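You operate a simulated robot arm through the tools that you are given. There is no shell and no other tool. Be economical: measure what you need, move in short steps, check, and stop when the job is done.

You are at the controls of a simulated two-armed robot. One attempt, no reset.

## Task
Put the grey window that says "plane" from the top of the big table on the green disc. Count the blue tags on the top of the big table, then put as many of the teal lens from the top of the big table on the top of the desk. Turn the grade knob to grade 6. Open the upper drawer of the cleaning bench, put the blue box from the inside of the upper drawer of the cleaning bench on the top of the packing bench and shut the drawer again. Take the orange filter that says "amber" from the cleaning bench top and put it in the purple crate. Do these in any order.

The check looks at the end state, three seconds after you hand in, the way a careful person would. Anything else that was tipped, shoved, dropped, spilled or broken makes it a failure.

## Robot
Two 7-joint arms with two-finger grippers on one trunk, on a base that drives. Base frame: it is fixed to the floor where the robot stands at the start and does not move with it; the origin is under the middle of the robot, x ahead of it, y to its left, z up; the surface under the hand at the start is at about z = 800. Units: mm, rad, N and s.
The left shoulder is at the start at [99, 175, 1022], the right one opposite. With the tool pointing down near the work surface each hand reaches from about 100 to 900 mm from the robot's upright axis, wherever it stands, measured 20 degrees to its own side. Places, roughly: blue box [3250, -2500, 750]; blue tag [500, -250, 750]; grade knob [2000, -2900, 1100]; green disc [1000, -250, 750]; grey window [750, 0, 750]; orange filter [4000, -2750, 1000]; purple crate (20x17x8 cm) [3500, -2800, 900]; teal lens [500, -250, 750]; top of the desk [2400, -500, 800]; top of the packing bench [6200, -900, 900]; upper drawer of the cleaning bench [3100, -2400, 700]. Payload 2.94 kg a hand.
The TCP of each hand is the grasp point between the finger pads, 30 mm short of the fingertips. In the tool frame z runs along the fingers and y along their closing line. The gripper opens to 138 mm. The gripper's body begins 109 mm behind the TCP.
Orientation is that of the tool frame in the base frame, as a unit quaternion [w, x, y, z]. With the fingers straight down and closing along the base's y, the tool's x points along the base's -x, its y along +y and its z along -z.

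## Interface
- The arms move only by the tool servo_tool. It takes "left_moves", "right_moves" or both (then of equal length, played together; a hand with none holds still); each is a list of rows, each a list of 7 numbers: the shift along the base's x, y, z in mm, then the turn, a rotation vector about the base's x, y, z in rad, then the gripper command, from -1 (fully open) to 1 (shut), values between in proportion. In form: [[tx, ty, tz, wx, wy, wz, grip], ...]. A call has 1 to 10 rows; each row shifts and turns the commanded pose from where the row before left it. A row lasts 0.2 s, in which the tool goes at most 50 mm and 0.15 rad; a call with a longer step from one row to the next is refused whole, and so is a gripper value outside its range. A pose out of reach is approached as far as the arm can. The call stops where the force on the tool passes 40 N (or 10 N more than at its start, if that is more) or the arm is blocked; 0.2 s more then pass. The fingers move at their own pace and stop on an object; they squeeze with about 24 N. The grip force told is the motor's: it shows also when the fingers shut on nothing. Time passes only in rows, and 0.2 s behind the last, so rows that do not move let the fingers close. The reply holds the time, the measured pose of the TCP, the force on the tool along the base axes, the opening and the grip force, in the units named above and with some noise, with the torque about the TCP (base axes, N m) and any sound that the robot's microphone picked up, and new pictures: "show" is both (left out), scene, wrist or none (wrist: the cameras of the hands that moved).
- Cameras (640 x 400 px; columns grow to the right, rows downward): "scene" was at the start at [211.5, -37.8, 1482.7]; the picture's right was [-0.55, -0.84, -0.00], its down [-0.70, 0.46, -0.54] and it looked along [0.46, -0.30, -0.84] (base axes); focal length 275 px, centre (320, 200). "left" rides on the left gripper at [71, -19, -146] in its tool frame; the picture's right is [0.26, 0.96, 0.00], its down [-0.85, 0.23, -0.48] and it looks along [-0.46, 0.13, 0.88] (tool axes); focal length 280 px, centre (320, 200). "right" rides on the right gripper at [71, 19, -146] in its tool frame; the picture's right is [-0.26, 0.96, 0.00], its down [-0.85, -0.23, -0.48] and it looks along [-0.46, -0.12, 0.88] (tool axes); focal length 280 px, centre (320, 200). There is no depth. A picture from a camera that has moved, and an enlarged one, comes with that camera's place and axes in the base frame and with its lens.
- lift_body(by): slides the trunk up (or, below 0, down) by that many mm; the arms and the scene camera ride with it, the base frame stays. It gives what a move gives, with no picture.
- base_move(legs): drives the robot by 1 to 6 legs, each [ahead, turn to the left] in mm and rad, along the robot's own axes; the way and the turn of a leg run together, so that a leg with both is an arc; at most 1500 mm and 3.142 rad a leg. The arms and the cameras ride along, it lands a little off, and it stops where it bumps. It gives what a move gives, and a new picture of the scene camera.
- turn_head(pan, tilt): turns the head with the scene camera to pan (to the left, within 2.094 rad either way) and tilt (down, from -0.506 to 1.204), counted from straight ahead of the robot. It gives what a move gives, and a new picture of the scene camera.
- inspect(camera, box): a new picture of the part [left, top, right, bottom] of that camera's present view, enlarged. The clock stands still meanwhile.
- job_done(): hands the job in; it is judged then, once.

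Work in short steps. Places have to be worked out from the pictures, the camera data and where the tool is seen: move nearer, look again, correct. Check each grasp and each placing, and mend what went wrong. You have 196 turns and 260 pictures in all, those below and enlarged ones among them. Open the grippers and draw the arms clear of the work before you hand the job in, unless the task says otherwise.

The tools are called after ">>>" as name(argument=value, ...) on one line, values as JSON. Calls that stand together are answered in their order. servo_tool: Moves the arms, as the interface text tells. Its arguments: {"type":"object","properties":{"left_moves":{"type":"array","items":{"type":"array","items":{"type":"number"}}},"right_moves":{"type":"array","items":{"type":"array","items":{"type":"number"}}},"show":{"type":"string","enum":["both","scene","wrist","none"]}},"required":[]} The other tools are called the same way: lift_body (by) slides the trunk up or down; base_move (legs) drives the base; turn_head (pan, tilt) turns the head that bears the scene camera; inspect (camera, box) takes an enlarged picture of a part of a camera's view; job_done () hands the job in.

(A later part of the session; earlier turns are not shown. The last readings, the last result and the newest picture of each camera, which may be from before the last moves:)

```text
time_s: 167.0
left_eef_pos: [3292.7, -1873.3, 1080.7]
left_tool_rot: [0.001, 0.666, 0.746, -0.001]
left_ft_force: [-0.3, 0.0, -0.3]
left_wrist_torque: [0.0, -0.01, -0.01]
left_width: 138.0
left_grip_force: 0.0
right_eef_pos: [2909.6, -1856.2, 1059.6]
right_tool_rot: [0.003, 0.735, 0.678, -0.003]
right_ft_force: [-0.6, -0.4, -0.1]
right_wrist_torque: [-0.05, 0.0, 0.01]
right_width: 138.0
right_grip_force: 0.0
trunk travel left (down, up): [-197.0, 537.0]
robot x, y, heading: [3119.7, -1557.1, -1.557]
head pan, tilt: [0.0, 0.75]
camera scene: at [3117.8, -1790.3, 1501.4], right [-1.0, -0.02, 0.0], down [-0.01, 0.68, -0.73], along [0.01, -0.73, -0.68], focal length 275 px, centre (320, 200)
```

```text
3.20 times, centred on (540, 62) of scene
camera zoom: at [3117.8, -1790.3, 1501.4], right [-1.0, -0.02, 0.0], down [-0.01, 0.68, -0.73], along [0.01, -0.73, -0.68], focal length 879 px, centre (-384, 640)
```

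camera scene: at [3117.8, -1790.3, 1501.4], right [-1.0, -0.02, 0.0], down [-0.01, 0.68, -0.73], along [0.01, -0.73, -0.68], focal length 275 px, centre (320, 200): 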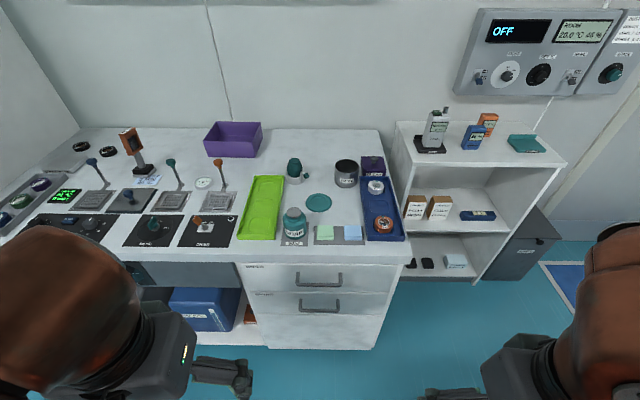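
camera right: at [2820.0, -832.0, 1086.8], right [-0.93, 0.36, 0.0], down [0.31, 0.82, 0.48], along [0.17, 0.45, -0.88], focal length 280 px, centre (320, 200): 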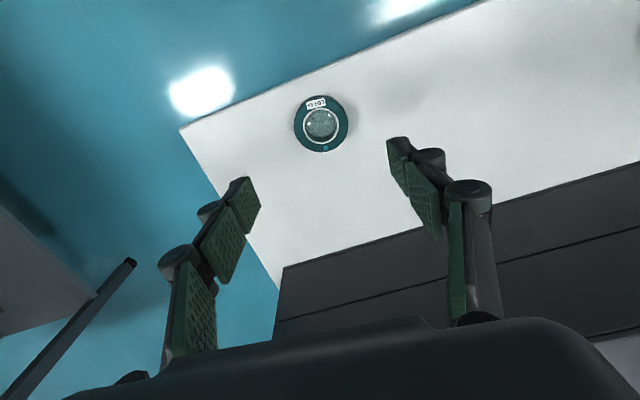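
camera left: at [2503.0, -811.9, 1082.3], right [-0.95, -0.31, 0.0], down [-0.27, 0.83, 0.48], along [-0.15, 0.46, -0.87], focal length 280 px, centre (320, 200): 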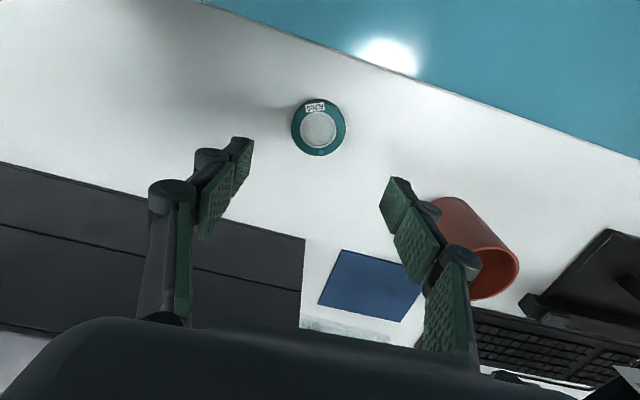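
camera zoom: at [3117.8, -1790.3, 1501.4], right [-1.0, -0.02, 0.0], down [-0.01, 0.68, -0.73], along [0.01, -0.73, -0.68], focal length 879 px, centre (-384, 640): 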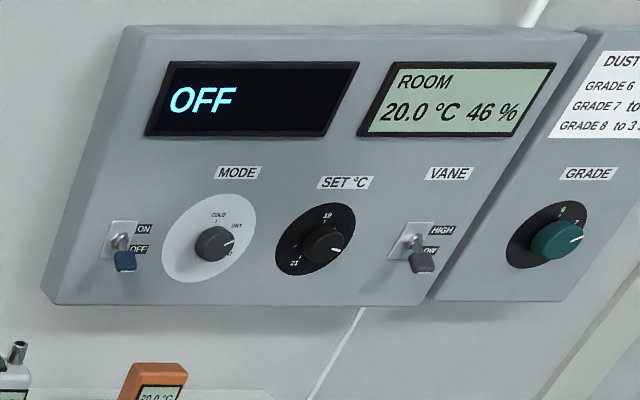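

>>> inspect(camera="scene", box=[355, 170, 415, 245])

>>> inspect(camera="scene", box=[60, 115, 160, 185])

>>> base_move(legs=[[-200, 0], [0, -0.25]])

```text
5.33 times, centred on (385, 208) of scene
camera zoom: at [3117.8, -1790.3, 1501.4], right [-1.0, -0.02, 0.0], down [-0.01, 0.68, -0.73], along [0.01, -0.73, -0.68], focal length 1465 px, centre (-27, 160)
```

zoom: 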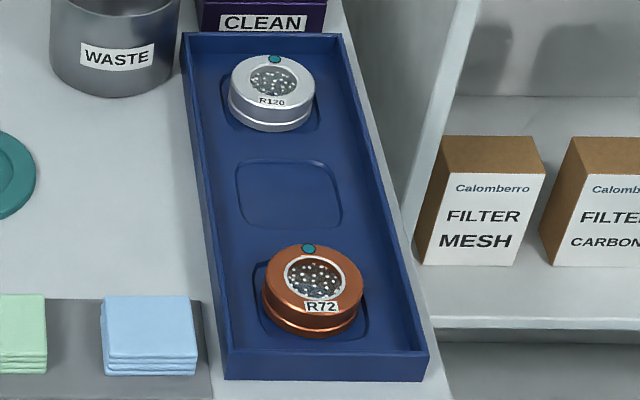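

```text
5.71 times, centred on (110, 150) of scene
camera zoom: at [3117.8, -1790.3, 1501.4], right [-1.0, -0.02, 0.0], down [-0.01, 0.68, -0.73], along [0.01, -0.73, -0.68], focal length 1570 px, centre (1520, 486)
```

zoom: 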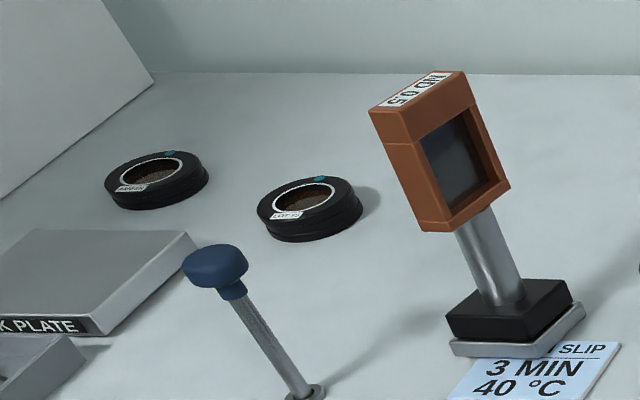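

```text
time_s: 169.4
left_eef_pos: [3205.3, -1706.5, 1080.1]
left_tool_rot: [0.001, 0.753, 0.658, -0.001]
left_ft_force: [0.5, -0.3, 0.7]
left_wrist_torque: [-0.01, -0.03, -0.02]
left_width: 137.7
left_grip_force: 0.1
right_eef_pos: [2838.8, -1596.6, 1060.0]
right_tool_rot: [0.004, 0.813, 0.582, -0.003]
right_ft_force: [0.7, 0.0, 0.7]
right_wrist_torque: [0.0, -0.02, 0.03]
right_width: 138.3
right_grip_force: 0.0
trunk travel left (down, up): [-197.0, 537.0]
robot x, y, heading: [3109.9, -1353.2, -1.803]
head pan, tilt: [0.0, 0.75]
camera scene: at [3055.8, -1583.4, 1501.4], right [-0.97, 0.23, 0.0], down [0.16, 0.66, -0.73], along [-0.17, -0.71, -0.68], focal length 275 px, centre (320, 200)
```

scene: 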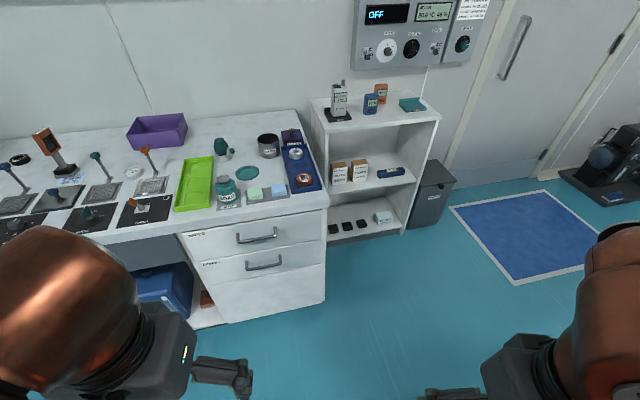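

The square one says ND 0.5, so the amber one is elsewhere (check later). Zoom on the handle to triangulate it.

>>> inspect(camera="scene", box=[170, 190, 350, 310])

```text
3.33 times, centred on (260, 250) of scene
camera zoom: at [3055.8, -1583.4, 1501.4], right [-0.97, 0.23, 0.0], down [0.16, 0.66, -0.73], along [-0.17, -0.71, -0.68], focal length 916 px, centre (520, 33)
```

zoom: 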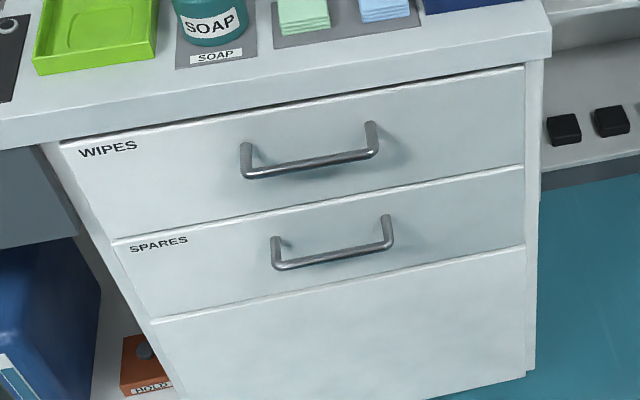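

Handle bar at ≈[3130,-2231,738]. Rotate the left hand to point at the bench with vertical closing (part 1 of the turn).

>>> servo_tool(left_moves=[[-5, -20, -20, -0.0907, -0.0793, -0.0793, 0.1], [-5, -20, -20, -0.0907, -0.0793, -0.0793, 0.1], [-5, -20, -20, -0.0907, -0.0793, -0.0793, 0.1], [-5, -20, -20, -0.0907, -0.0793, -0.0793, 0.1], [-5, -20, -20, -0.0907, -0.0793, -0.0793, 0.1], [-5, -20, -20, -0.0907, -0.0793, -0.0793, 0.1], [-5, -20, -20, -0.0907, -0.0793, -0.0793, 0.1], [-5, -20, -20, -0.0907, -0.0793, -0.0793, 0.1], [-5, -20, -20, -0.0907, -0.0793, -0.0793, 0.1], [-5, -20, -20, -0.0907, -0.0793, -0.0793, 0.1]], show="scene")

```text
time_s: 171.6
left_eef_pos: [3186.1, -1729.8, 1050.6]
left_tool_rot: [0.182, 0.815, 0.551, 0.004]
left_ft_force: [-0.1, 0.3, 0.1]
left_wrist_torque: [0.02, 0.0, 0.03]
left_width: 62.2
left_grip_force: 0.1
left hand out of reach, approached as far as the arm can: row 3, 4, 5, 6, 7, 8, 9, 10
right_eef_pos: [2838.8, -1596.2, 1059.5]
right_tool_rot: [0.003, 0.814, 0.581, -0.002]
right_ft_force: [-0.2, 0.3, -0.9]
right_wrist_torque: [0.01, 0.0, 0.02]
right_width: 137.8
right_grip_force: 0.0
trunk travel left (down, up): [-197.0, 537.0]
robot x, y, heading: [3112.3, -1357.5, -1.801]
head pan, tilt: [0.0, 0.75]
camera scene: at [3056.4, -1583.6, 1501.4], right [-0.97, 0.23, 0.0], down [0.16, 0.66, -0.73], along [-0.17, -0.71, -0.68], focal length 275 px, centre (320, 200)
```

scene: 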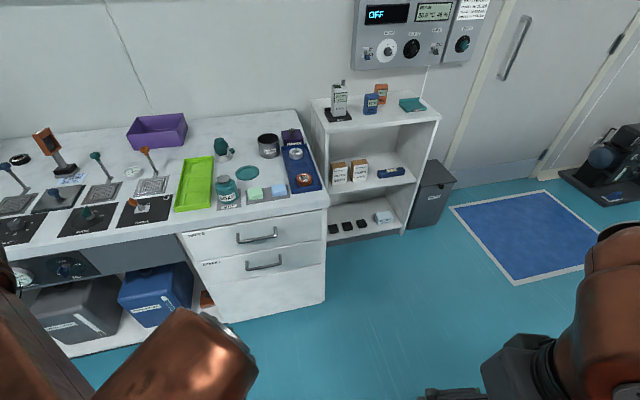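

Too near the body for that rotation. Extend forward first, then rotate.

>>> servo_tool(left_moves=[[-5, -45, -10, 0, 0, 0, 0.1], [-5, -45, -10, 0, 0, 0, 0.1], [-5, -45, -10, 0, 0, 0, 0.1], [-5, -45, -10, 0, 0, 0, 0.1], [-5, -45, -10, 0, 0, 0, 0.1], [0, -30, -10, -0.0907, -0.0793, -0.0793, 0.1], [0, 0, -10, -0.0907, -0.0793, -0.0793, 0.1], [0, 0, -10, -0.0907, -0.0793, -0.0793, 0.1], [0, 0, -10, -0.0907, -0.0793, -0.0793, 0.1], [0, 0, -10, -0.0907, -0.0793, -0.0793, 0.1]], show="scene")

```text
time_s: 173.8
left_eef_pos: [3160.3, -1986.2, 951.2]
left_tool_rot: [0.459, 0.829, 0.321, 0.002]
left_ft_force: [0.2, 0.6, -0.1]
left_wrist_torque: [0.01, 0.02, -0.02]
left_width: 62.1
left_grip_force: 0.1
right_eef_pos: [2840.2, -1596.9, 1059.3]
right_tool_rot: [0.003, 0.813, 0.582, -0.003]
right_ft_force: [-0.5, 0.3, -0.3]
right_wrist_torque: [-0.05, 0.03, -0.02]
right_width: 138.0
right_grip_force: 0.0
trunk travel left (down, up): [-197.0, 537.0]
robot x, y, heading: [3111.8, -1356.7, -1.804]
head pan, tilt: [0.0, 0.75]
camera scene: at [3056.5, -1584.0, 1501.4], right [-0.97, 0.23, 0.0], down [0.16, 0.66, -0.73], along [-0.17, -0.71, -0.68], focal length 275 px, centre (320, 200)
```

scene: 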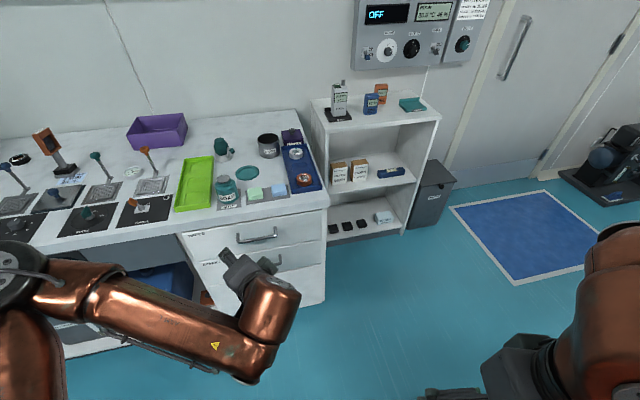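

Good; finish the rotation while moving to pre-grasp [3130,-2130,740].

>>> servo_tool(left_moves=[[-5, -18, -35, -0.0897, -0.0774, -0.0784, 0.1], [-5, -18, -35, -0.0897, -0.0774, -0.0784, 0.1], [-5, -18, -35, -0.0897, -0.0774, -0.0784, 0.1], [-5, -18, -35, -0.0897, -0.0774, -0.0784, 0.1], [-5, -18, -35, -0.0897, -0.0774, -0.0784, 0.1], [-5, -18, -36, -0.0897, -0.0774, -0.0784, 0.1], [0, 0, 0, 0, 0, 0, 0.1]], show="both")

```text
time_s: 175.4
left_eef_pos: [3129.2, -2093.2, 741.4]
left_tool_rot: [0.707, 0.707, 0.001, 0.002]
left_ft_force: [0.4, 0.5, -0.8]
left_wrist_torque: [-0.01, 0.0, 0.0]
left_width: 62.1
left_grip_force: 0.0
right_eef_pos: [2839.7, -1595.7, 1060.1]
right_tool_rot: [0.003, 0.814, 0.581, -0.003]
right_ft_force: [0.3, -0.3, 0.0]
right_wrist_torque: [-0.04, 0.02, 0.01]
right_width: 138.0
right_grip_force: 0.0
trunk travel left (down, up): [-197.0, 537.0]
robot x, y, heading: [3112.8, -1355.1, -1.8]
head pan, tilt: [0.0, 0.75]
camera scene: at [3056.5, -1583.3, 1501.6], right [-0.97, 0.23, 0.0], down [0.16, 0.66, -0.73], along [-0.17, -0.71, -0.68], focal length 275 px, centre (320, 200)
camera left: at [3198.4, -1947.6, 722.2], right [0.26, 0.0, 0.96], down [-0.85, 0.47, 0.23], along [-0.46, -0.88, 0.12], focal length 280 px, centre (320, 200)
```

scene: 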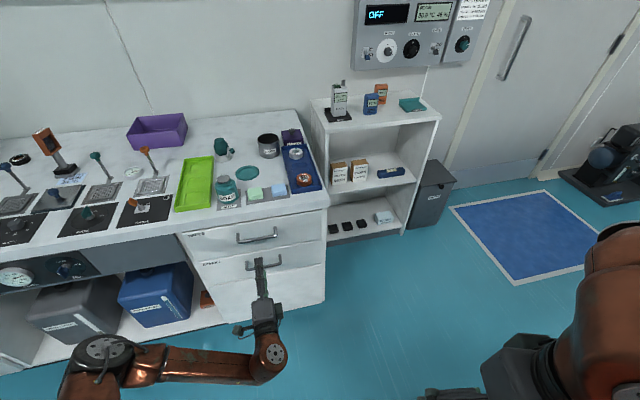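
left: 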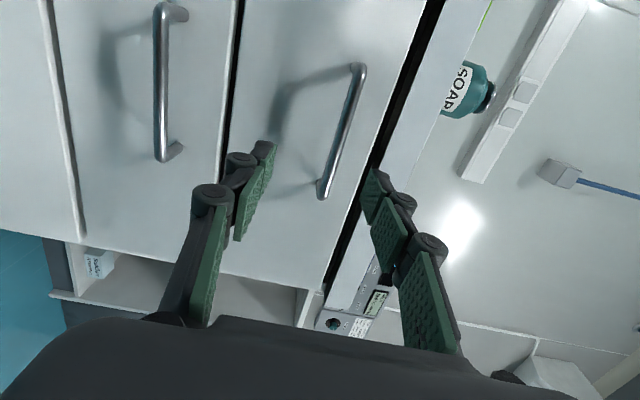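

Refined bar: ≈[3134,-2215,758]. Approach partially and re-look.

>>> servo_tool(left_moves=[[2, -20, 6, 0, 0, 0, 0.1], [2, -20, 6, 0, 0, 0, 0.1], [0, -20, 5, 0, 0, 0, 0.1], [0, 0, 0, 0, 0, 0, 0.1]], show="wrist")

```text
time_s: 176.4
left_eef_pos: [3135.2, -2152.1, 758.1]
left_tool_rot: [0.707, 0.708, 0.002, 0.001]
left_ft_force: [-0.5, 0.0, 0.1]
left_wrist_torque: [0.02, 0.0, 0.0]
left_width: 62.1
left_grip_force: 0.1
right_eef_pos: [2839.0, -1595.6, 1060.5]
right_tool_rot: [0.003, 0.814, 0.581, -0.003]
right_ft_force: [0.5, -0.4, -0.4]
right_wrist_torque: [0.05, -0.01, 0.0]
right_width: 137.9
right_grip_force: 0.0
trunk travel left (down, up): [-197.0, 537.0]
robot x, y, heading: [3109.6, -1356.6, -1.804]
head pan, tilt: [0.0, 0.75]
camera left: at [3203.8, -2006.3, 739.5], right [0.26, 0.0, 0.96], down [-0.85, 0.47, 0.23], along [-0.45, -0.88, 0.12], focal length 280 px, centre (320, 200)
```

left: 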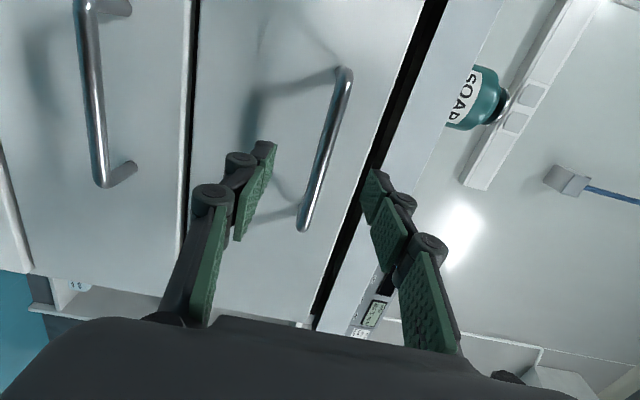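

Continue approach with small steps; z up a bit.

>>> servo_tool(left_moves=[[0, -20, 2, 0, 0, 0, 0.1], [0, -20, 2, 0, 0, 0, 0.1], [0, -15, 0, 0, 0, 0, 0.1], [0, 0, 0, 0, 0, 0, 0.1]], show="wrist")

```text
time_s: 177.4
left_eef_pos: [3136.5, -2207.8, 761.6]
left_tool_rot: [0.707, 0.707, 0.002, 0.001]
left_ft_force: [0.0, 0.4, -0.8]
left_wrist_torque: [-0.01, 0.02, 0.0]
left_width: 62.3
left_grip_force: 0.0
right_eef_pos: [2840.4, -1597.0, 1060.0]
right_tool_rot: [0.004, 0.814, 0.581, -0.004]
right_ft_force: [0.5, 0.5, 0.6]
right_wrist_torque: [0.01, -0.02, 0.01]
right_width: 138.0
right_grip_force: 0.1
trunk travel left (down, up): [-197.0, 537.0]
robot x, y, heading: [3110.1, -1358.9, -1.805]
head pan, tilt: [0.0, 0.75]
camera left: at [3204.7, -2061.4, 742.7], right [0.26, 0.0, 0.96], down [-0.85, 0.47, 0.23], along [-0.45, -0.88, 0.12], focal length 280 px, centre (320, 200)
```

left: 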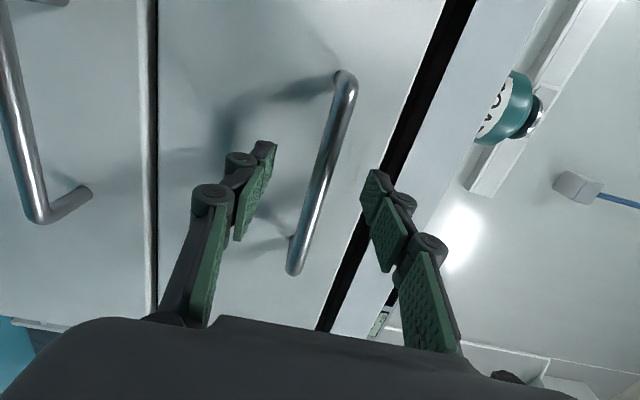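

Bar is about at y=-2257, z=763. Advance 38 mm and close.

>>> servo_tool(left_moves=[[-4, -15, 1, 0, 0, 0, 0.1], [-4, -15, 0, 0, 0, 0, 0.1], [0, -8, 0, 0, 0, 0, 0.1], [0, 0, 0, 0, 0, 0, 1], [0, 0, 0, 0, 0, 0, 1], [0, 0, 0, 0, 0, 0, 1], [0, 0, 0, 0, 0, 0, 1], [0, 0, 0, 0, 0, 0, 1]], show="wrist")

```text
time_s: 178.0
left_eef_pos: [3130.6, -2227.0, 761.5]
left_tool_rot: [0.707, 0.707, 0.002, 0.003]
left_ft_force: [6.5, 38.0, 2.5]
left_wrist_torque: [-0.02, -0.1, -0.07]
left_width: 54.5
left_grip_force: 13.1
right_eef_pos: [2840.5, -1593.8, 1060.6]
right_tool_rot: [0.004, 0.813, 0.582, -0.004]
right_ft_force: [0.3, -1.0, -0.5]
right_wrist_torque: [0.0, -0.01, -0.02]
right_width: 138.2
right_grip_force: 0.0
trunk travel left (down, up): [-197.0, 537.0]
robot x, y, heading: [3112.5, -1357.7, -1.798]
head pan, tilt: [0.0, 0.75]
stopped in row 2 (left hand): the force on the tool passed its limit at 51 N (the readings are from after the stop); the commanded pose is now the measured one
camera left: at [3199.2, -2079.8, 741.7], right [0.26, 0.0, 0.96], down [-0.85, 0.47, 0.23], along [-0.45, -0.88, 0.13], focal length 280 px, centre (320, 200)
```

left: 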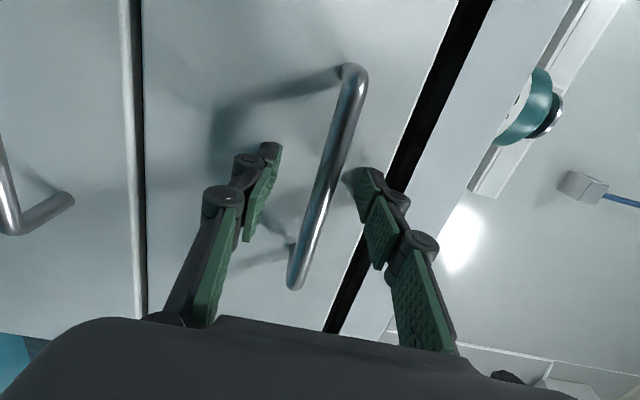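

A fingertip touched the face. Back off a few mm and close on the bar.

>>> servo_tool(left_moves=[[0, 4, 0, 0, 0, 0, 0.3], [0, 0, 0, 0, 0, 0, 1], [0, 0, 0, 0, 0, 0, 1], [0, 0, 0, 0, 0, 0, 1], [0, 0, 0, 0, 0, 0, 1], [0, 0, 0, 0, 0, 0, 1]], show="wrist")

```text
time_s: 179.4
left_eef_pos: [3130.9, -2227.4, 759.7]
left_tool_rot: [0.706, 0.708, 0.003, 0.002]
left_ft_force: [-2.3, -3.1, 5.8]
left_wrist_torque: [0.08, -0.07, 0.33]
left_width: 10.1
left_grip_force: 35.2
right_eef_pos: [2839.1, -1595.9, 1059.7]
right_tool_rot: [0.003, 0.813, 0.582, -0.003]
right_ft_force: [0.7, -0.2, 1.0]
right_wrist_torque: [0.03, -0.04, -0.02]
right_width: 138.3
right_grip_force: 0.0
trunk travel left (down, up): [-197.0, 537.0]
robot x, y, heading: [3111.2, -1352.5, -1.799]
head pan, tilt: [0.0, 0.75]
camera left: at [3198.9, -2080.1, 741.9], right [0.26, 0.0, 0.96], down [-0.85, 0.47, 0.23], along [-0.45, -0.88, 0.12], focal length 280 px, centre (320, 200)
```

left: 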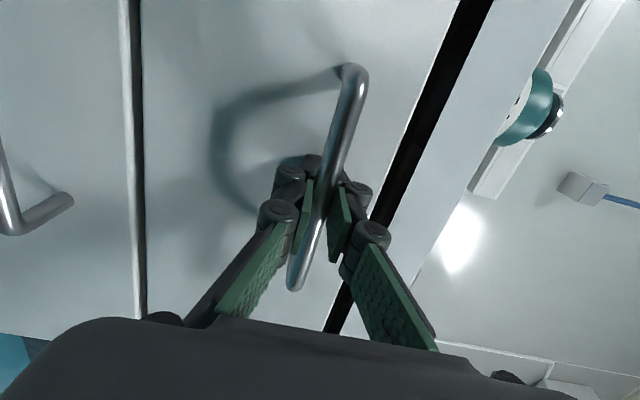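

Bar gripped (10 mm). Pull straight out.

>>> servo_tool(left_moves=[[0, 15, 0, 0, 0, 0, 1], [0, 20, 0, 0, 0, 0, 1], [0, 25, 0, 0, 0, 0, 1], [0, 30, 0, 0, 0, 0, 1], [0, 30, 0, 0, 0, 0, 1], [0, 30, 0, 0, 0, 0, 1], [0, 30, 0, 0, 0, 0, 1], [0, 30, 0, 0, 0, 0, 1], [0, 20, 0, 0, 0, 0, 1], [0, 0, 0, 0, 0, 0, 1]], show="scene")

```text
time_s: 181.6
left_eef_pos: [3131.6, -1994.8, 761.2]
left_tool_rot: [0.707, 0.707, 0.004, 0.001]
left_ft_force: [-4.6, 0.3, 13.2]
left_wrist_torque: [0.14, -0.07, 0.26]
left_width: 10.0
left_grip_force: 35.4
right_eef_pos: [2839.4, -1595.9, 1061.1]
right_tool_rot: [0.004, 0.814, 0.581, -0.004]
right_ft_force: [-0.8, -0.4, 1.5]
right_wrist_torque: [-0.03, -0.04, 0.0]
right_width: 137.6
right_grip_force: 0.2
trunk travel left (down, up): [-197.0, 537.0]
robot x, y, heading: [3110.3, -1349.5, -1.805]
head pan, tilt: [0.0, 0.75]
camera scene: at [3056.4, -1582.2, 1501.7], right [-0.97, 0.23, 0.0], down [0.16, 0.66, -0.73], along [-0.17, -0.71, -0.68], focal length 275 px, centre (320, 200)
```

scene: 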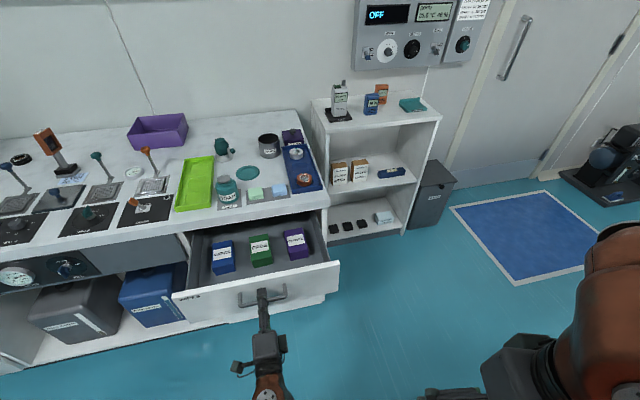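

Drawer open 232 mm with blue, green, purple boxes. Pull a bit more, then let go.

>>> servo_tool(left_moves=[[0, 20, 0, 0, 0, 0, 1], [0, 20, 0, 0, 0, 0, 1], [0, 20, 0, 0, 0, 0, 1], [0, 0, 0, 0, 0, 0, 1]], show="none")

>>> servo_tool(left_moves=[[0, 0, 0, 0, 0, 0, 0.3], [0, 0, 0, 0, 0, 0, 0.3], [0, 0, 0, 0, 0, 0, 0.3], [0, 30, 0, 0, 0, 0, 0.3], [0, 40, 0, 0, 0, 0, 0.3]], show="scene")

```text
time_s: 182.6
left_eef_pos: [3131.4, -1936.0, 761.4]
left_tool_rot: [0.707, 0.707, 0.002, 0.003]
left_ft_force: [-5.2, -1.2, 10.5]
left_wrist_torque: [0.05, -0.04, -0.18]
left_width: 10.0
left_grip_force: 35.2
right_eef_pos: [2839.5, -1595.8, 1060.2]
right_tool_rot: [0.004, 0.813, 0.583, -0.004]
right_ft_force: [0.2, 1.3, -0.8]
right_wrist_torque: [-0.03, 0.01, -0.02]
right_width: 138.0
right_grip_force: 0.0
trunk travel left (down, up): [-197.0, 537.0]
robot x, y, heading: [3113.1, -1356.0, -1.803]
head pan, tilt: [0.0, 0.75]
```

```text
time_s: 183.8
left_eef_pos: [3132.1, -1865.4, 760.9]
left_tool_rot: [0.706, 0.708, 0.004, 0.003]
left_ft_force: [-0.5, -0.3, 0.2]
left_wrist_torque: [0.0, 0.01, 0.01]
left_width: 48.2
left_grip_force: 0.0
right_eef_pos: [2840.0, -1594.5, 1060.7]
right_tool_rot: [0.003, 0.813, 0.582, -0.003]
right_ft_force: [-0.4, 0.4, 0.9]
right_wrist_torque: [0.04, -0.01, 0.0]
right_width: 138.0
right_grip_force: 0.0
trunk travel left (down, up): [-197.0, 537.0]
robot x, y, heading: [3111.4, -1358.7, -1.798]
head pan, tilt: [0.0, 0.75]
camera scene: at [3057.0, -1583.0, 1501.6], right [-0.97, 0.23, 0.0], down [0.16, 0.66, -0.73], along [-0.17, -0.71, -0.68], focal length 275 px, centre (320, 200)
```

scene: 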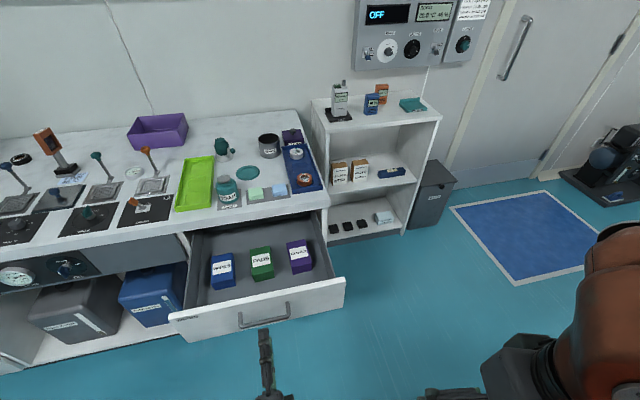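

Drawer is open ~290 mm. Zoom on the drawer to locate the blue box.

>>> inspect(camera="scene", box=[165, 200, 355, 345])

```text
2.76 times, centred on (260, 272) of scene
camera zoom: at [3057.0, -1583.0, 1501.6], right [-0.97, 0.23, 0.0], down [0.16, 0.66, -0.73], along [-0.17, -0.71, -0.68], focal length 758 px, centre (486, 0)
```

zoom: 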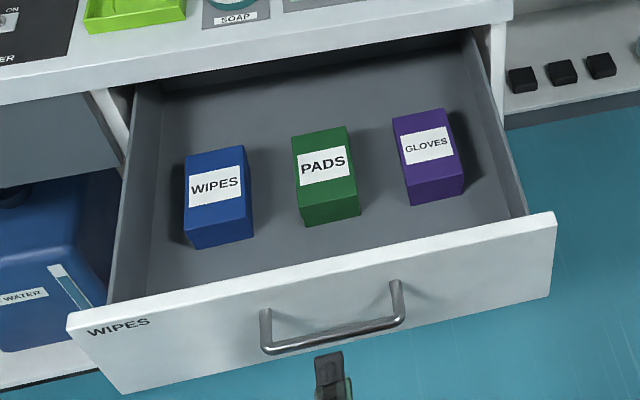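

Blue box ≈[3248,-2137], top z≈760, ~70×78 mm. Raise the hand and pitch it to point down, moving above the box.

>>> servo_tool(left_moves=[[6, 5, 45, 0.14, 0, 0, -1], [12, 0, 45, 0.14, 0, 0, -1], [12, 0, 45, 0.14, 0, 0, -1], [12, 0, 45, 0.14, 0, 0, -1], [12, -20, 20, 0.14, 0, 0, -1], [12, -45, 5, 0.14, 0, 0, -1], [12, -45, 0, 0.14, 0, 0, -1], [12, -45, 0, 0.14, 0, 0, -1], [12, -45, 0, 0.15, 0, 0, -1], [12, -45, 0, 0.15, 0, 0, -1]], show="both")

```text
time_s: 184.5
left_eef_pos: [3156.4, -1867.6, 737.7]
left_tool_rot: [0.537, 0.81, -0.173, 0.156]
left_ft_force: [-0.4, -0.2, -0.1]
left_wrist_torque: [0.0, 0.03, 0.04]
left_width: 113.3
left_grip_force: 0.0
left hand out of reach, approached as far as the arm can: row 3
right_eef_pos: [2838.5, -1596.9, 1061.1]
right_tool_rot: [0.003, 0.813, 0.582, -0.003]
right_ft_force: [0.6, 0.0, -0.6]
right_wrist_torque: [-0.04, -0.03, -0.02]
right_width: 138.0
right_grip_force: 0.0
trunk travel left (down, up): [-197.0, 537.0]
robot x, y, heading: [3107.1, -1357.3, -1.803]
head pan, tilt: [0.0, 0.75]
stopped in row 3 (left hand): the arm was blocked; the commanded pose is now the measured one
camera scene: at [3056.6, -1582.3, 1501.7], right [-0.97, 0.23, 0.0], down [0.16, 0.66, -0.73], along [-0.17, -0.71, -0.68], focal length 275 px, centre (320, 200)
camera left: at [3218.1, -1734.0, 808.2], right [-0.2, -0.38, 0.9], down [-0.89, 0.45, -0.01], along [-0.41, -0.81, -0.43], focal length 280 px, centre (320, 200)
```

scene: 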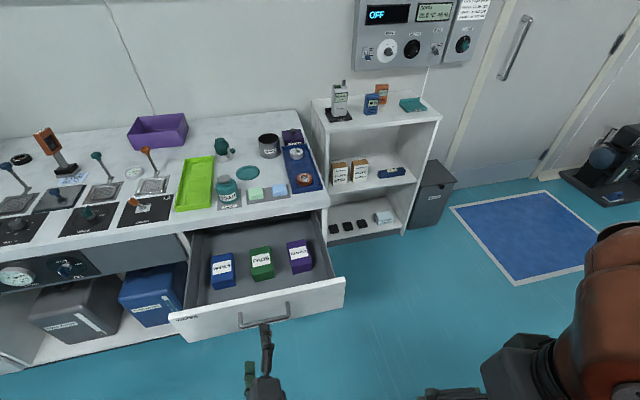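
left: 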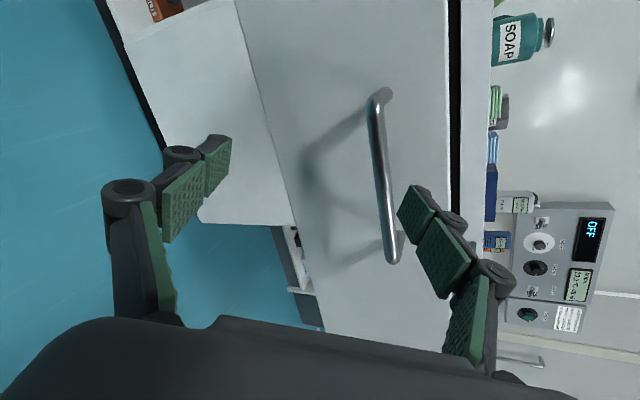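

The arm is cramped here. Back the base 200 mm, then lift and extend the hand.

>>> base_move(legs=[[-200, 0]])

>>> servo_tool(left_moves=[[0, -15, 25, 0, 0, 0, -1], [0, -15, 30, 0, 0, 0, -1], [0, -15, 40, 0, 0, 0, -1], [0, -15, 40, 0, 0, 0, -1], [0, -15, 40, 0, 0, 0, -1], [0, -15, 40, 0, 0, 0, -1]], show="scene")

```text
time_s: 186.2
left_eef_pos: [3204.3, -1669.4, 736.7]
left_tool_rot: [0.537, 0.811, -0.174, 0.156]
left_ft_force: [-0.3, 0.1, 0.0]
left_wrist_torque: [0.0, -0.01, -0.03]
left_width: 138.2
left_grip_force: 0.1
right_eef_pos: [2885.8, -1396.7, 1061.9]
right_tool_rot: [0.003, 0.813, 0.582, -0.003]
right_ft_force: [0.4, 0.1, 0.0]
right_wrist_torque: [-0.02, 0.03, 0.02]
right_width: 137.8
right_grip_force: 0.0
trunk travel left (down, up): [-197.0, 537.0]
robot x, y, heading: [3161.0, -1156.2, -1.801]
head pan, tilt: [0.0, 0.75]
camera scene: at [3103.7, -1383.3, 1501.7], right [-0.97, 0.23, 0.0], down [0.16, 0.66, -0.73], along [-0.17, -0.71, -0.68], focal length 275 px, centre (320, 200)
```

scene: 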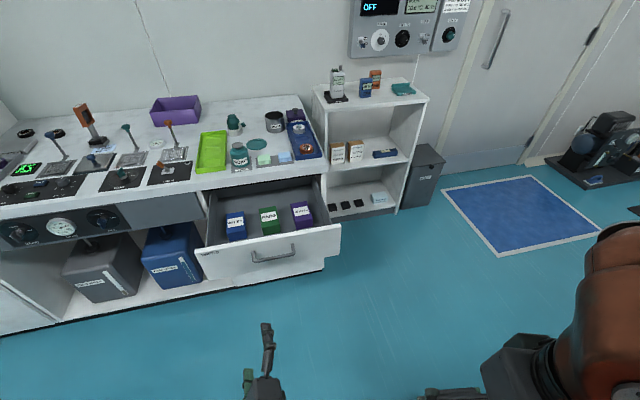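

```text
time_s: 187.6
left_eef_pos: [3214.8, -1766.5, 953.1]
left_tool_rot: [0.539, 0.802, -0.178, 0.185]
left_ft_force: [-0.2, 0.3, 0.2]
left_wrist_torque: [-0.01, 0.04, 0.05]
left_width: 137.8
left_grip_force: 0.0
right_eef_pos: [2885.4, -1396.2, 1061.0]
right_tool_rot: [0.003, 0.814, 0.581, -0.003]
right_ft_force: [-0.7, 0.1, -0.2]
right_wrist_torque: [-0.04, -0.02, -0.02]
right_width: 138.1
right_grip_force: 0.1
trunk travel left (down, up): [-197.0, 537.0]
robot x, y, heading: [3158.7, -1159.1, -1.804]
head pan, tilt: [0.0, 0.75]
camera scene: at [3102.5, -1383.9, 1501.5], right [-0.97, 0.23, 0.0], down [0.16, 0.66, -0.73], along [-0.17, -0.71, -0.68], focal length 275 px, centre (320, 200)
```

scene: 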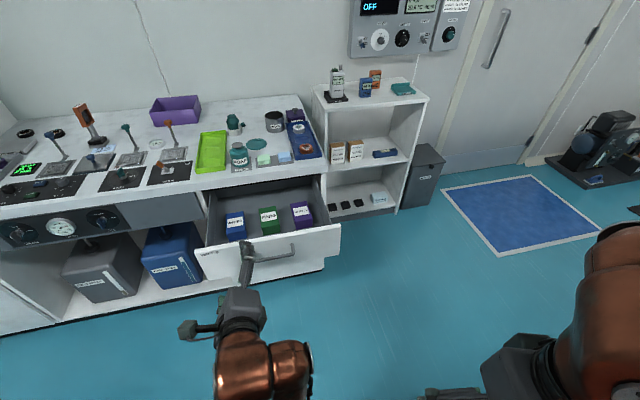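

Now rotate the hand to point down (closing along y).

>>> servo_tool(left_moves=[[3, -10, 3, 0.1283, 0.0441, 0.0424, -1], [3, -10, 3, 0.1283, 0.0441, 0.0424, -1], [3, -10, 3, 0.1283, 0.0441, 0.0424, -1], [3, -10, 3, 0.1283, 0.0441, 0.0424, -1], [3, -10, 3, 0.1283, 0.0441, 0.0424, -1], [3, -10, 3, 0.1283, 0.0441, 0.0424, -1], [3, -10, 3, 0.1283, 0.0441, 0.0424, -1], [3, -10, 3, 0.1283, 0.0441, 0.0424, -1], [3, -10, 3, 0.1283, 0.0441, 0.0424, -1], [0, 0, 0, 0, 0, 0, -1]], show="scene")

```text
time_s: 189.8
left_eef_pos: [3245.7, -1900.2, 962.6]
left_tool_rot: [-0.002, 1.0, 0.02, -0.023]
left_ft_force: [0.1, -0.5, 0.9]
left_wrist_torque: [-0.01, -0.02, -0.01]
left_width: 137.9
left_grip_force: 0.0
left hand out of reach, approached as far as the arm can: row 3, 4, 5
right_eef_pos: [2885.0, -1396.3, 1059.7]
right_tool_rot: [0.004, 0.814, 0.581, -0.003]
right_ft_force: [0.1, 0.3, 0.6]
right_wrist_torque: [-0.02, 0.0, 0.0]
right_width: 137.9
right_grip_force: 0.0
trunk travel left (down, up): [-197.0, 537.0]
robot x, y, heading: [3154.6, -1155.8, -1.8]
head pan, tilt: [0.0, 0.75]
camera scene: at [3102.6, -1384.4, 1501.4], right [-0.97, 0.23, 0.0], down [0.16, 0.66, -0.73], along [-0.17, -0.71, -0.68], focal length 275 px, centre (320, 200)
```

scene: 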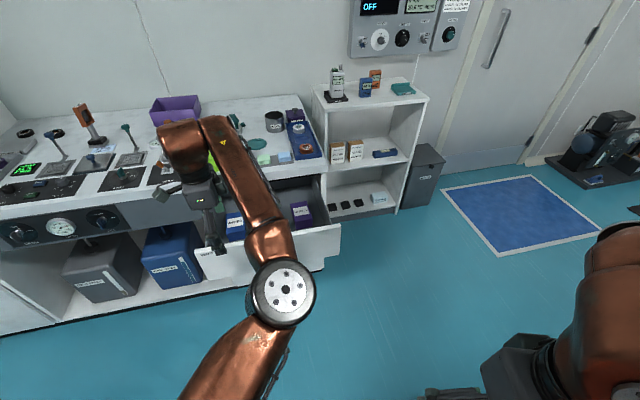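

Pointing down now. Drive forward 170 mm to bring the box in reach.

>>> base_move(legs=[[170, 0]])

>>> servo_tool(left_moves=[[20, -20, 0, 0.05, 0, 0.04, -1], [25, -25, 0, 0, 0, 0, -1], [0, -10, 0, 0, 0, 0, -1], [0, 0, 0, 0, 0, 0, -1]], show="both")

```text
time_s: 191.2
left_eef_pos: [3205.7, -2066.5, 964.6]
left_tool_rot: [-0.001, 1.0, 0.019, -0.023]
left_ft_force: [-0.7, -0.5, -0.3]
left_wrist_torque: [0.07, -0.01, -0.02]
left_width: 138.3
left_grip_force: 0.1
right_eef_pos: [2845.4, -1562.2, 1059.8]
right_tool_rot: [0.003, 0.813, 0.582, -0.005]
right_ft_force: [-0.3, -0.3, -0.2]
right_wrist_torque: [0.09, -0.05, 0.02]
right_width: 138.0
right_grip_force: 0.2
trunk travel left (down, up): [-197.0, 537.0]
robot x, y, heading: [3119.2, -1319.2, -1.806]
head pan, tilt: [0.0, 0.75]
camera scene: at [3055.3, -1583.8, 1499.2], right [-0.97, 0.23, 0.0], down [0.16, 0.68, -0.72], along [-0.16, -0.7, -0.7], focal length 275 px, centre (320, 200)
```

scene: 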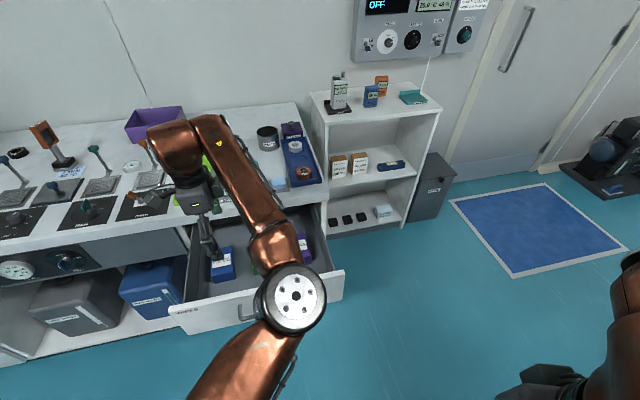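

```text
time_s: 192.2
left_eef_pos: [3256.8, -2092.0, 981.4]
left_tool_rot: [-0.009, 0.999, 0.041, -0.027]
left_ft_force: [-1.1, -1.0, -1.3]
left_wrist_torque: [0.16, -0.01, 0.0]
left_width: 137.8
left_grip_force: 0.0
right_eef_pos: [2853.7, -1529.1, 1064.1]
right_tool_rot: [0.015, 0.813, 0.582, -0.017]
right_ft_force: [-0.1, -1.5, 0.2]
right_wrist_torque: [0.11, -0.02, 0.03]
right_width: 138.1
right_grip_force: 0.0
trunk travel left (down, up): [-197.0, 537.0]
robot x, y, heading: [3117.8, -1320.9, -1.802]
head pan, tilt: [0.0, 0.75]
camera scene: at [3063.4, -1553.1, 1501.0], right [-0.97, 0.23, 0.0], down [0.16, 0.67, -0.73], along [-0.17, -0.71, -0.68], focal length 275 px, centre (320, 200)
camera left: at [3333.8, -2070.0, 1124.1], right [0.34, -0.94, -0.04], down [-0.8, -0.31, 0.52], along [-0.5, -0.15, -0.86], focal length 280 px, centre (320, 200)
```

scene: 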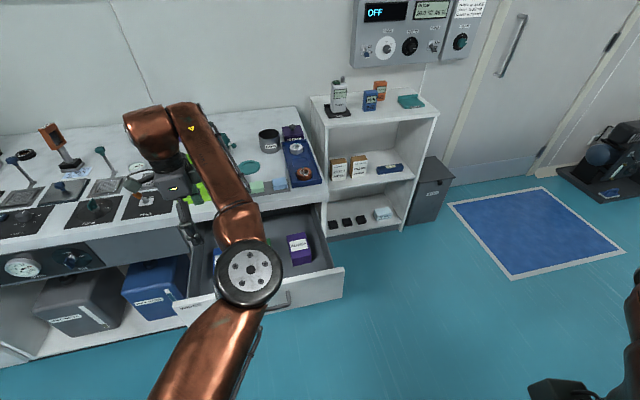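
left: 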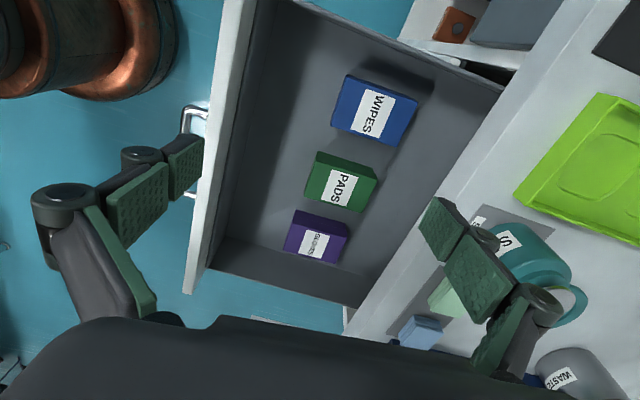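

Let the body settle while looking at the far part of the bench for the amber filter.

>>> turn_head(pan=0.7, tilt=0.6)

>>> inspect(camera="scene", box=[160, 120, 480, 320])

>>> inspect(camera="left", box=[0, 0, 640, 400])

```text
time_s: 193.3
left_eef_pos: [3255.3, -2099.3, 977.1]
left_tool_rot: [-0.014, 0.999, 0.04, -0.027]
left_ft_force: [-0.6, 0.2, 0.2]
left_wrist_torque: [-0.03, -0.02, 0.02]
left_width: 137.9
left_grip_force: 0.1
right_eef_pos: [2851.7, -1537.3, 1063.7]
right_tool_rot: [0.011, 0.813, 0.581, -0.014]
right_ft_force: [-0.3, -0.6, -0.1]
right_wrist_torque: [-0.04, 0.0, 0.02]
right_width: 138.1
right_grip_force: 0.0
trunk travel left (down, up): [-197.0, 537.0]
robot x, y, heading: [3116.8, -1317.2, -1.804]
head pan, tilt: [0.7, 0.6]
camera scene: at [3123.0, -1547.3, 1514.6], right [-0.89, -0.45, 0.0], down [-0.25, 0.5, -0.83], along [0.37, -0.74, -0.56], focal length 275 px, centre (320, 200)
```

scene: 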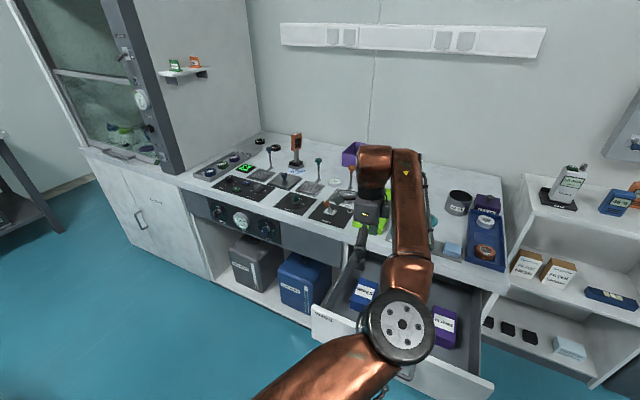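

```text
2.00 times, centred on (320, 220) of scene
camera zoom: at [3123.0, -1547.3, 1514.6], right [-0.89, -0.45, 0.0], down [-0.25, 0.5, -0.83], along [0.37, -0.74, -0.56], focal length 550 px, centre (320, 160)
```

zoom: 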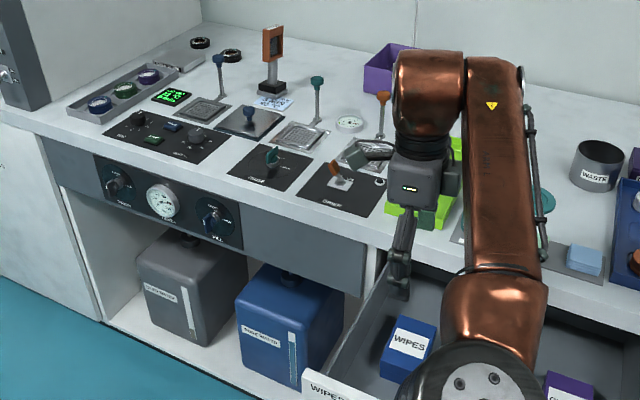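

```text
1.00 times, centred on (320, 200) of left (not enlarged: the box is as wide or as high as the picture)
camera zoom: at [3331.9, -2078.0, 1119.5], right [0.34, -0.94, -0.04], down [-0.8, -0.31, 0.51], along [-0.49, -0.14, -0.86], focal length 280 px, centre (320, 200)
```

zoom: 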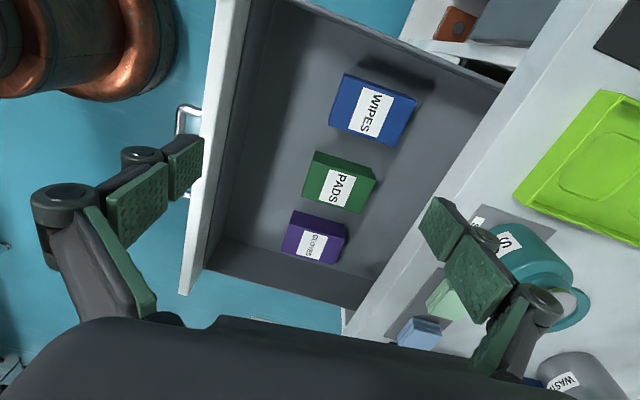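

Inspect the stand filter, black rings and wall-shelf items more closely.

>>> inspect(camera="scene", box=[240, 120, 320, 175])

>>> inspect(camera="scene", box=[155, 45, 225, 95])

```text
7.27 times, centred on (280, 148) of scene
camera zoom: at [3123.0, -1547.3, 1514.6], right [-0.89, -0.45, 0.0], down [-0.25, 0.5, -0.83], along [0.37, -0.74, -0.56], focal length 1998 px, centre (611, 582)
```

zoom: 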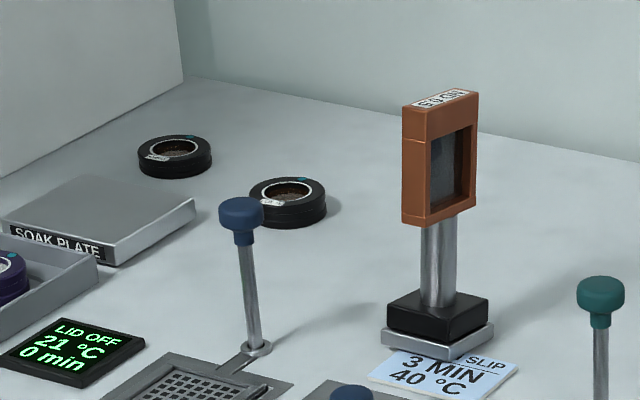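

```text
8.00 times, centred on (190, 70) of scene
camera zoom: at [3123.0, -1547.3, 1514.6], right [-0.89, -0.45, 0.0], down [-0.25, 0.5, -0.83], along [0.37, -0.74, -0.56], focal length 2198 px, centre (1360, 1240)
```

zoom: 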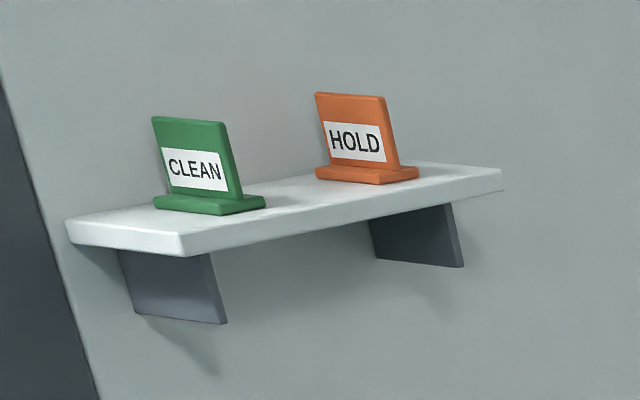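

Both are not amber; I'll search later. Now level the hand and move over the blue box for a fresh look.

>>> servo_tool(left_moves=[[6, -28, -5, -0.026, -0.055, -0.08, -1], [6, -28, -15, 0, 0, 0, -1], [0, 0, -20, 0, 0, 0, -1], [0, 0, 0, 0, 0, 0, -1]], show="wrist")

```text
time_s: 194.3
left_eef_pos: [3267.8, -2155.8, 935.5]
left_tool_rot: [0.0, 1.0, -0.001, 0.002]
left_ft_force: [-0.1, 0.7, -0.3]
left_wrist_torque: [-0.04, 0.02, -0.02]
left_width: 138.1
left_grip_force: 0.1
right_eef_pos: [2851.1, -1538.0, 1064.3]
right_tool_rot: [0.011, 0.813, 0.582, -0.015]
right_ft_force: [0.4, 0.4, 0.4]
right_wrist_torque: [-0.06, 0.0, 0.01]
right_width: 137.9
right_grip_force: 0.1
trunk travel left (down, up): [-197.0, 537.0]
robot x, y, heading: [3121.5, -1319.7, -1.806]
head pan, tilt: [0.7, 0.6]
camera left: at [3338.0, -2135.9, 1081.5], right [0.26, -0.97, 0.0], down [-0.85, -0.23, 0.47], along [-0.46, -0.12, -0.88], focal length 280 px, centre (320, 200)
```

left: 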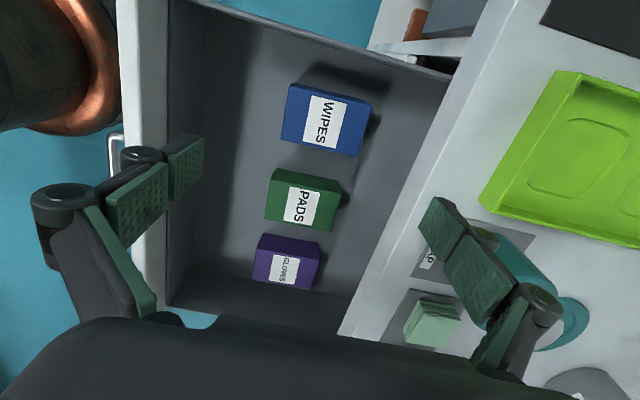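

Descend partway and re-measure.

>>> servo_tool(left_moves=[[0, 0, -35, 0, 0, 0, -0.9], [0, 0, -35, 0, 0, 0, -0.9], [0, 0, -15, 0, 0, 0, -0.9], [0, 0, 0, 0, 0, 0, -0.9]], show="wrist")

```text
time_s: 195.3
left_eef_pos: [3267.6, -2155.0, 849.6]
left_tool_rot: [0.0, 1.0, 0.0, 0.001]
left_ft_force: [-0.1, 0.5, 0.0]
left_wrist_torque: [0.0, 0.0, -0.02]
left_width: 131.1
left_grip_force: 0.0
right_eef_pos: [2850.9, -1538.4, 1063.3]
right_tool_rot: [0.01, 0.814, 0.581, -0.013]
right_ft_force: [0.8, 0.3, 0.1]
right_wrist_torque: [-0.04, 0.04, 0.0]
right_width: 137.9
right_grip_force: 0.1
trunk travel left (down, up): [-197.0, 537.0]
robot x, y, heading: [3120.5, -1321.4, -1.803]
head pan, tilt: [0.7, 0.6]
camera left: at [3337.7, -2136.3, 996.6], right [0.26, -0.97, 0.0], down [-0.85, -0.23, 0.47], along [-0.46, -0.12, -0.88], focal length 280 px, centre (320, 200)
```

left: 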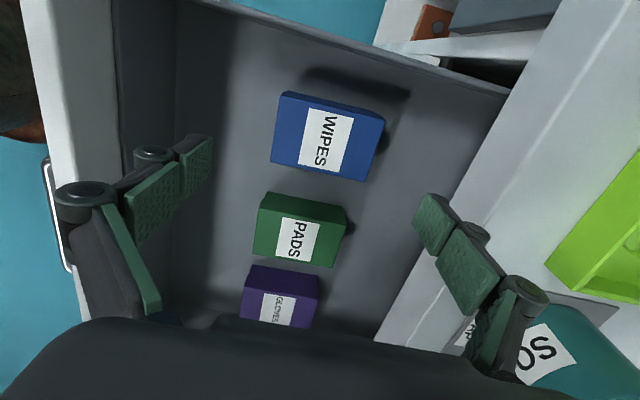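

Box top z≈770, centre ≈[3275,-2159]. Descend around it.

>>> servo_tool(left_moves=[[7, -3, -20, 0, 0, 0, -0.9], [0, 0, -30, 0, 0, 0, -0.9], [0, 0, -25, 0, 0, 0, -0.9], [0, 0, -20, 0, 0, 0, -0.9], [0, 0, 0, 0, 0, 0, -0.9]], show="wrist")

```text
time_s: 196.5
left_eef_pos: [3274.7, -2158.8, 757.7]
left_tool_rot: [-0.001, 1.0, -0.001, 0.001]
left_ft_force: [-0.3, -0.2, -0.7]
left_wrist_torque: [0.02, -0.02, -0.06]
left_width: 131.2
left_grip_force: 0.0
right_eef_pos: [2852.2, -1538.8, 1063.6]
right_tool_rot: [0.01, 0.813, 0.581, -0.014]
right_ft_force: [-0.6, 0.1, -0.1]
right_wrist_torque: [-0.03, -0.02, -0.03]
right_width: 138.3
right_grip_force: 0.1
trunk travel left (down, up): [-197.0, 537.0]
robot x, y, heading: [3116.9, -1318.1, -1.806]
head pan, tilt: [0.7, 0.6]
camera left: at [3343.7, -2139.3, 902.7], right [0.26, -0.97, 0.0], down [-0.85, -0.23, 0.47], along [-0.46, -0.12, -0.88], focal length 280 px, centre (320, 200)
```

left: 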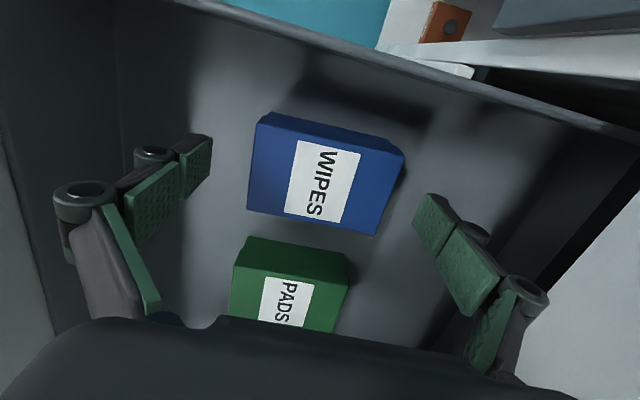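

Box top seems lower (~715) and at x≈3262. Shift and descend further.

>>> servo_tool(left_moves=[[-8, -1, -15, 0, 0, 0, -0.9], [-4, 0, -15, 0, 0, 0, -0.9], [0, 0, -8, 0, 0, 0, -0.9], [0, 0, 0, 0, 0, 0, -0.9]], show="wrist")

```text
time_s: 197.5
left_eef_pos: [3262.2, -2158.2, 718.8]
left_tool_rot: [0.0, 1.0, 0.0, 0.0]
left_ft_force: [0.0, 0.4, -0.3]
left_wrist_torque: [-0.03, 0.0, -0.02]
left_width: 130.8
left_grip_force: 0.0
right_eef_pos: [2850.0, -1538.0, 1062.9]
right_tool_rot: [0.011, 0.813, 0.582, -0.014]
right_ft_force: [0.6, -0.1, -0.4]
right_wrist_torque: [-0.01, 0.02, 0.01]
right_width: 138.2
right_grip_force: 0.1
trunk travel left (down, up): [-197.0, 537.0]
robot x, y, heading: [3119.7, -1323.2, -1.797]
head pan, tilt: [0.7, 0.6]
camera left: at [3332.6, -2139.9, 864.0], right [0.26, -0.97, 0.0], down [-0.85, -0.23, 0.47], along [-0.46, -0.12, -0.88], focal length 280 px, centre (320, 200)
```

left: 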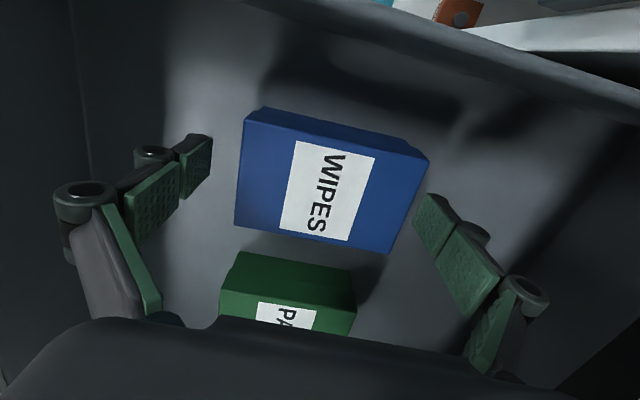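

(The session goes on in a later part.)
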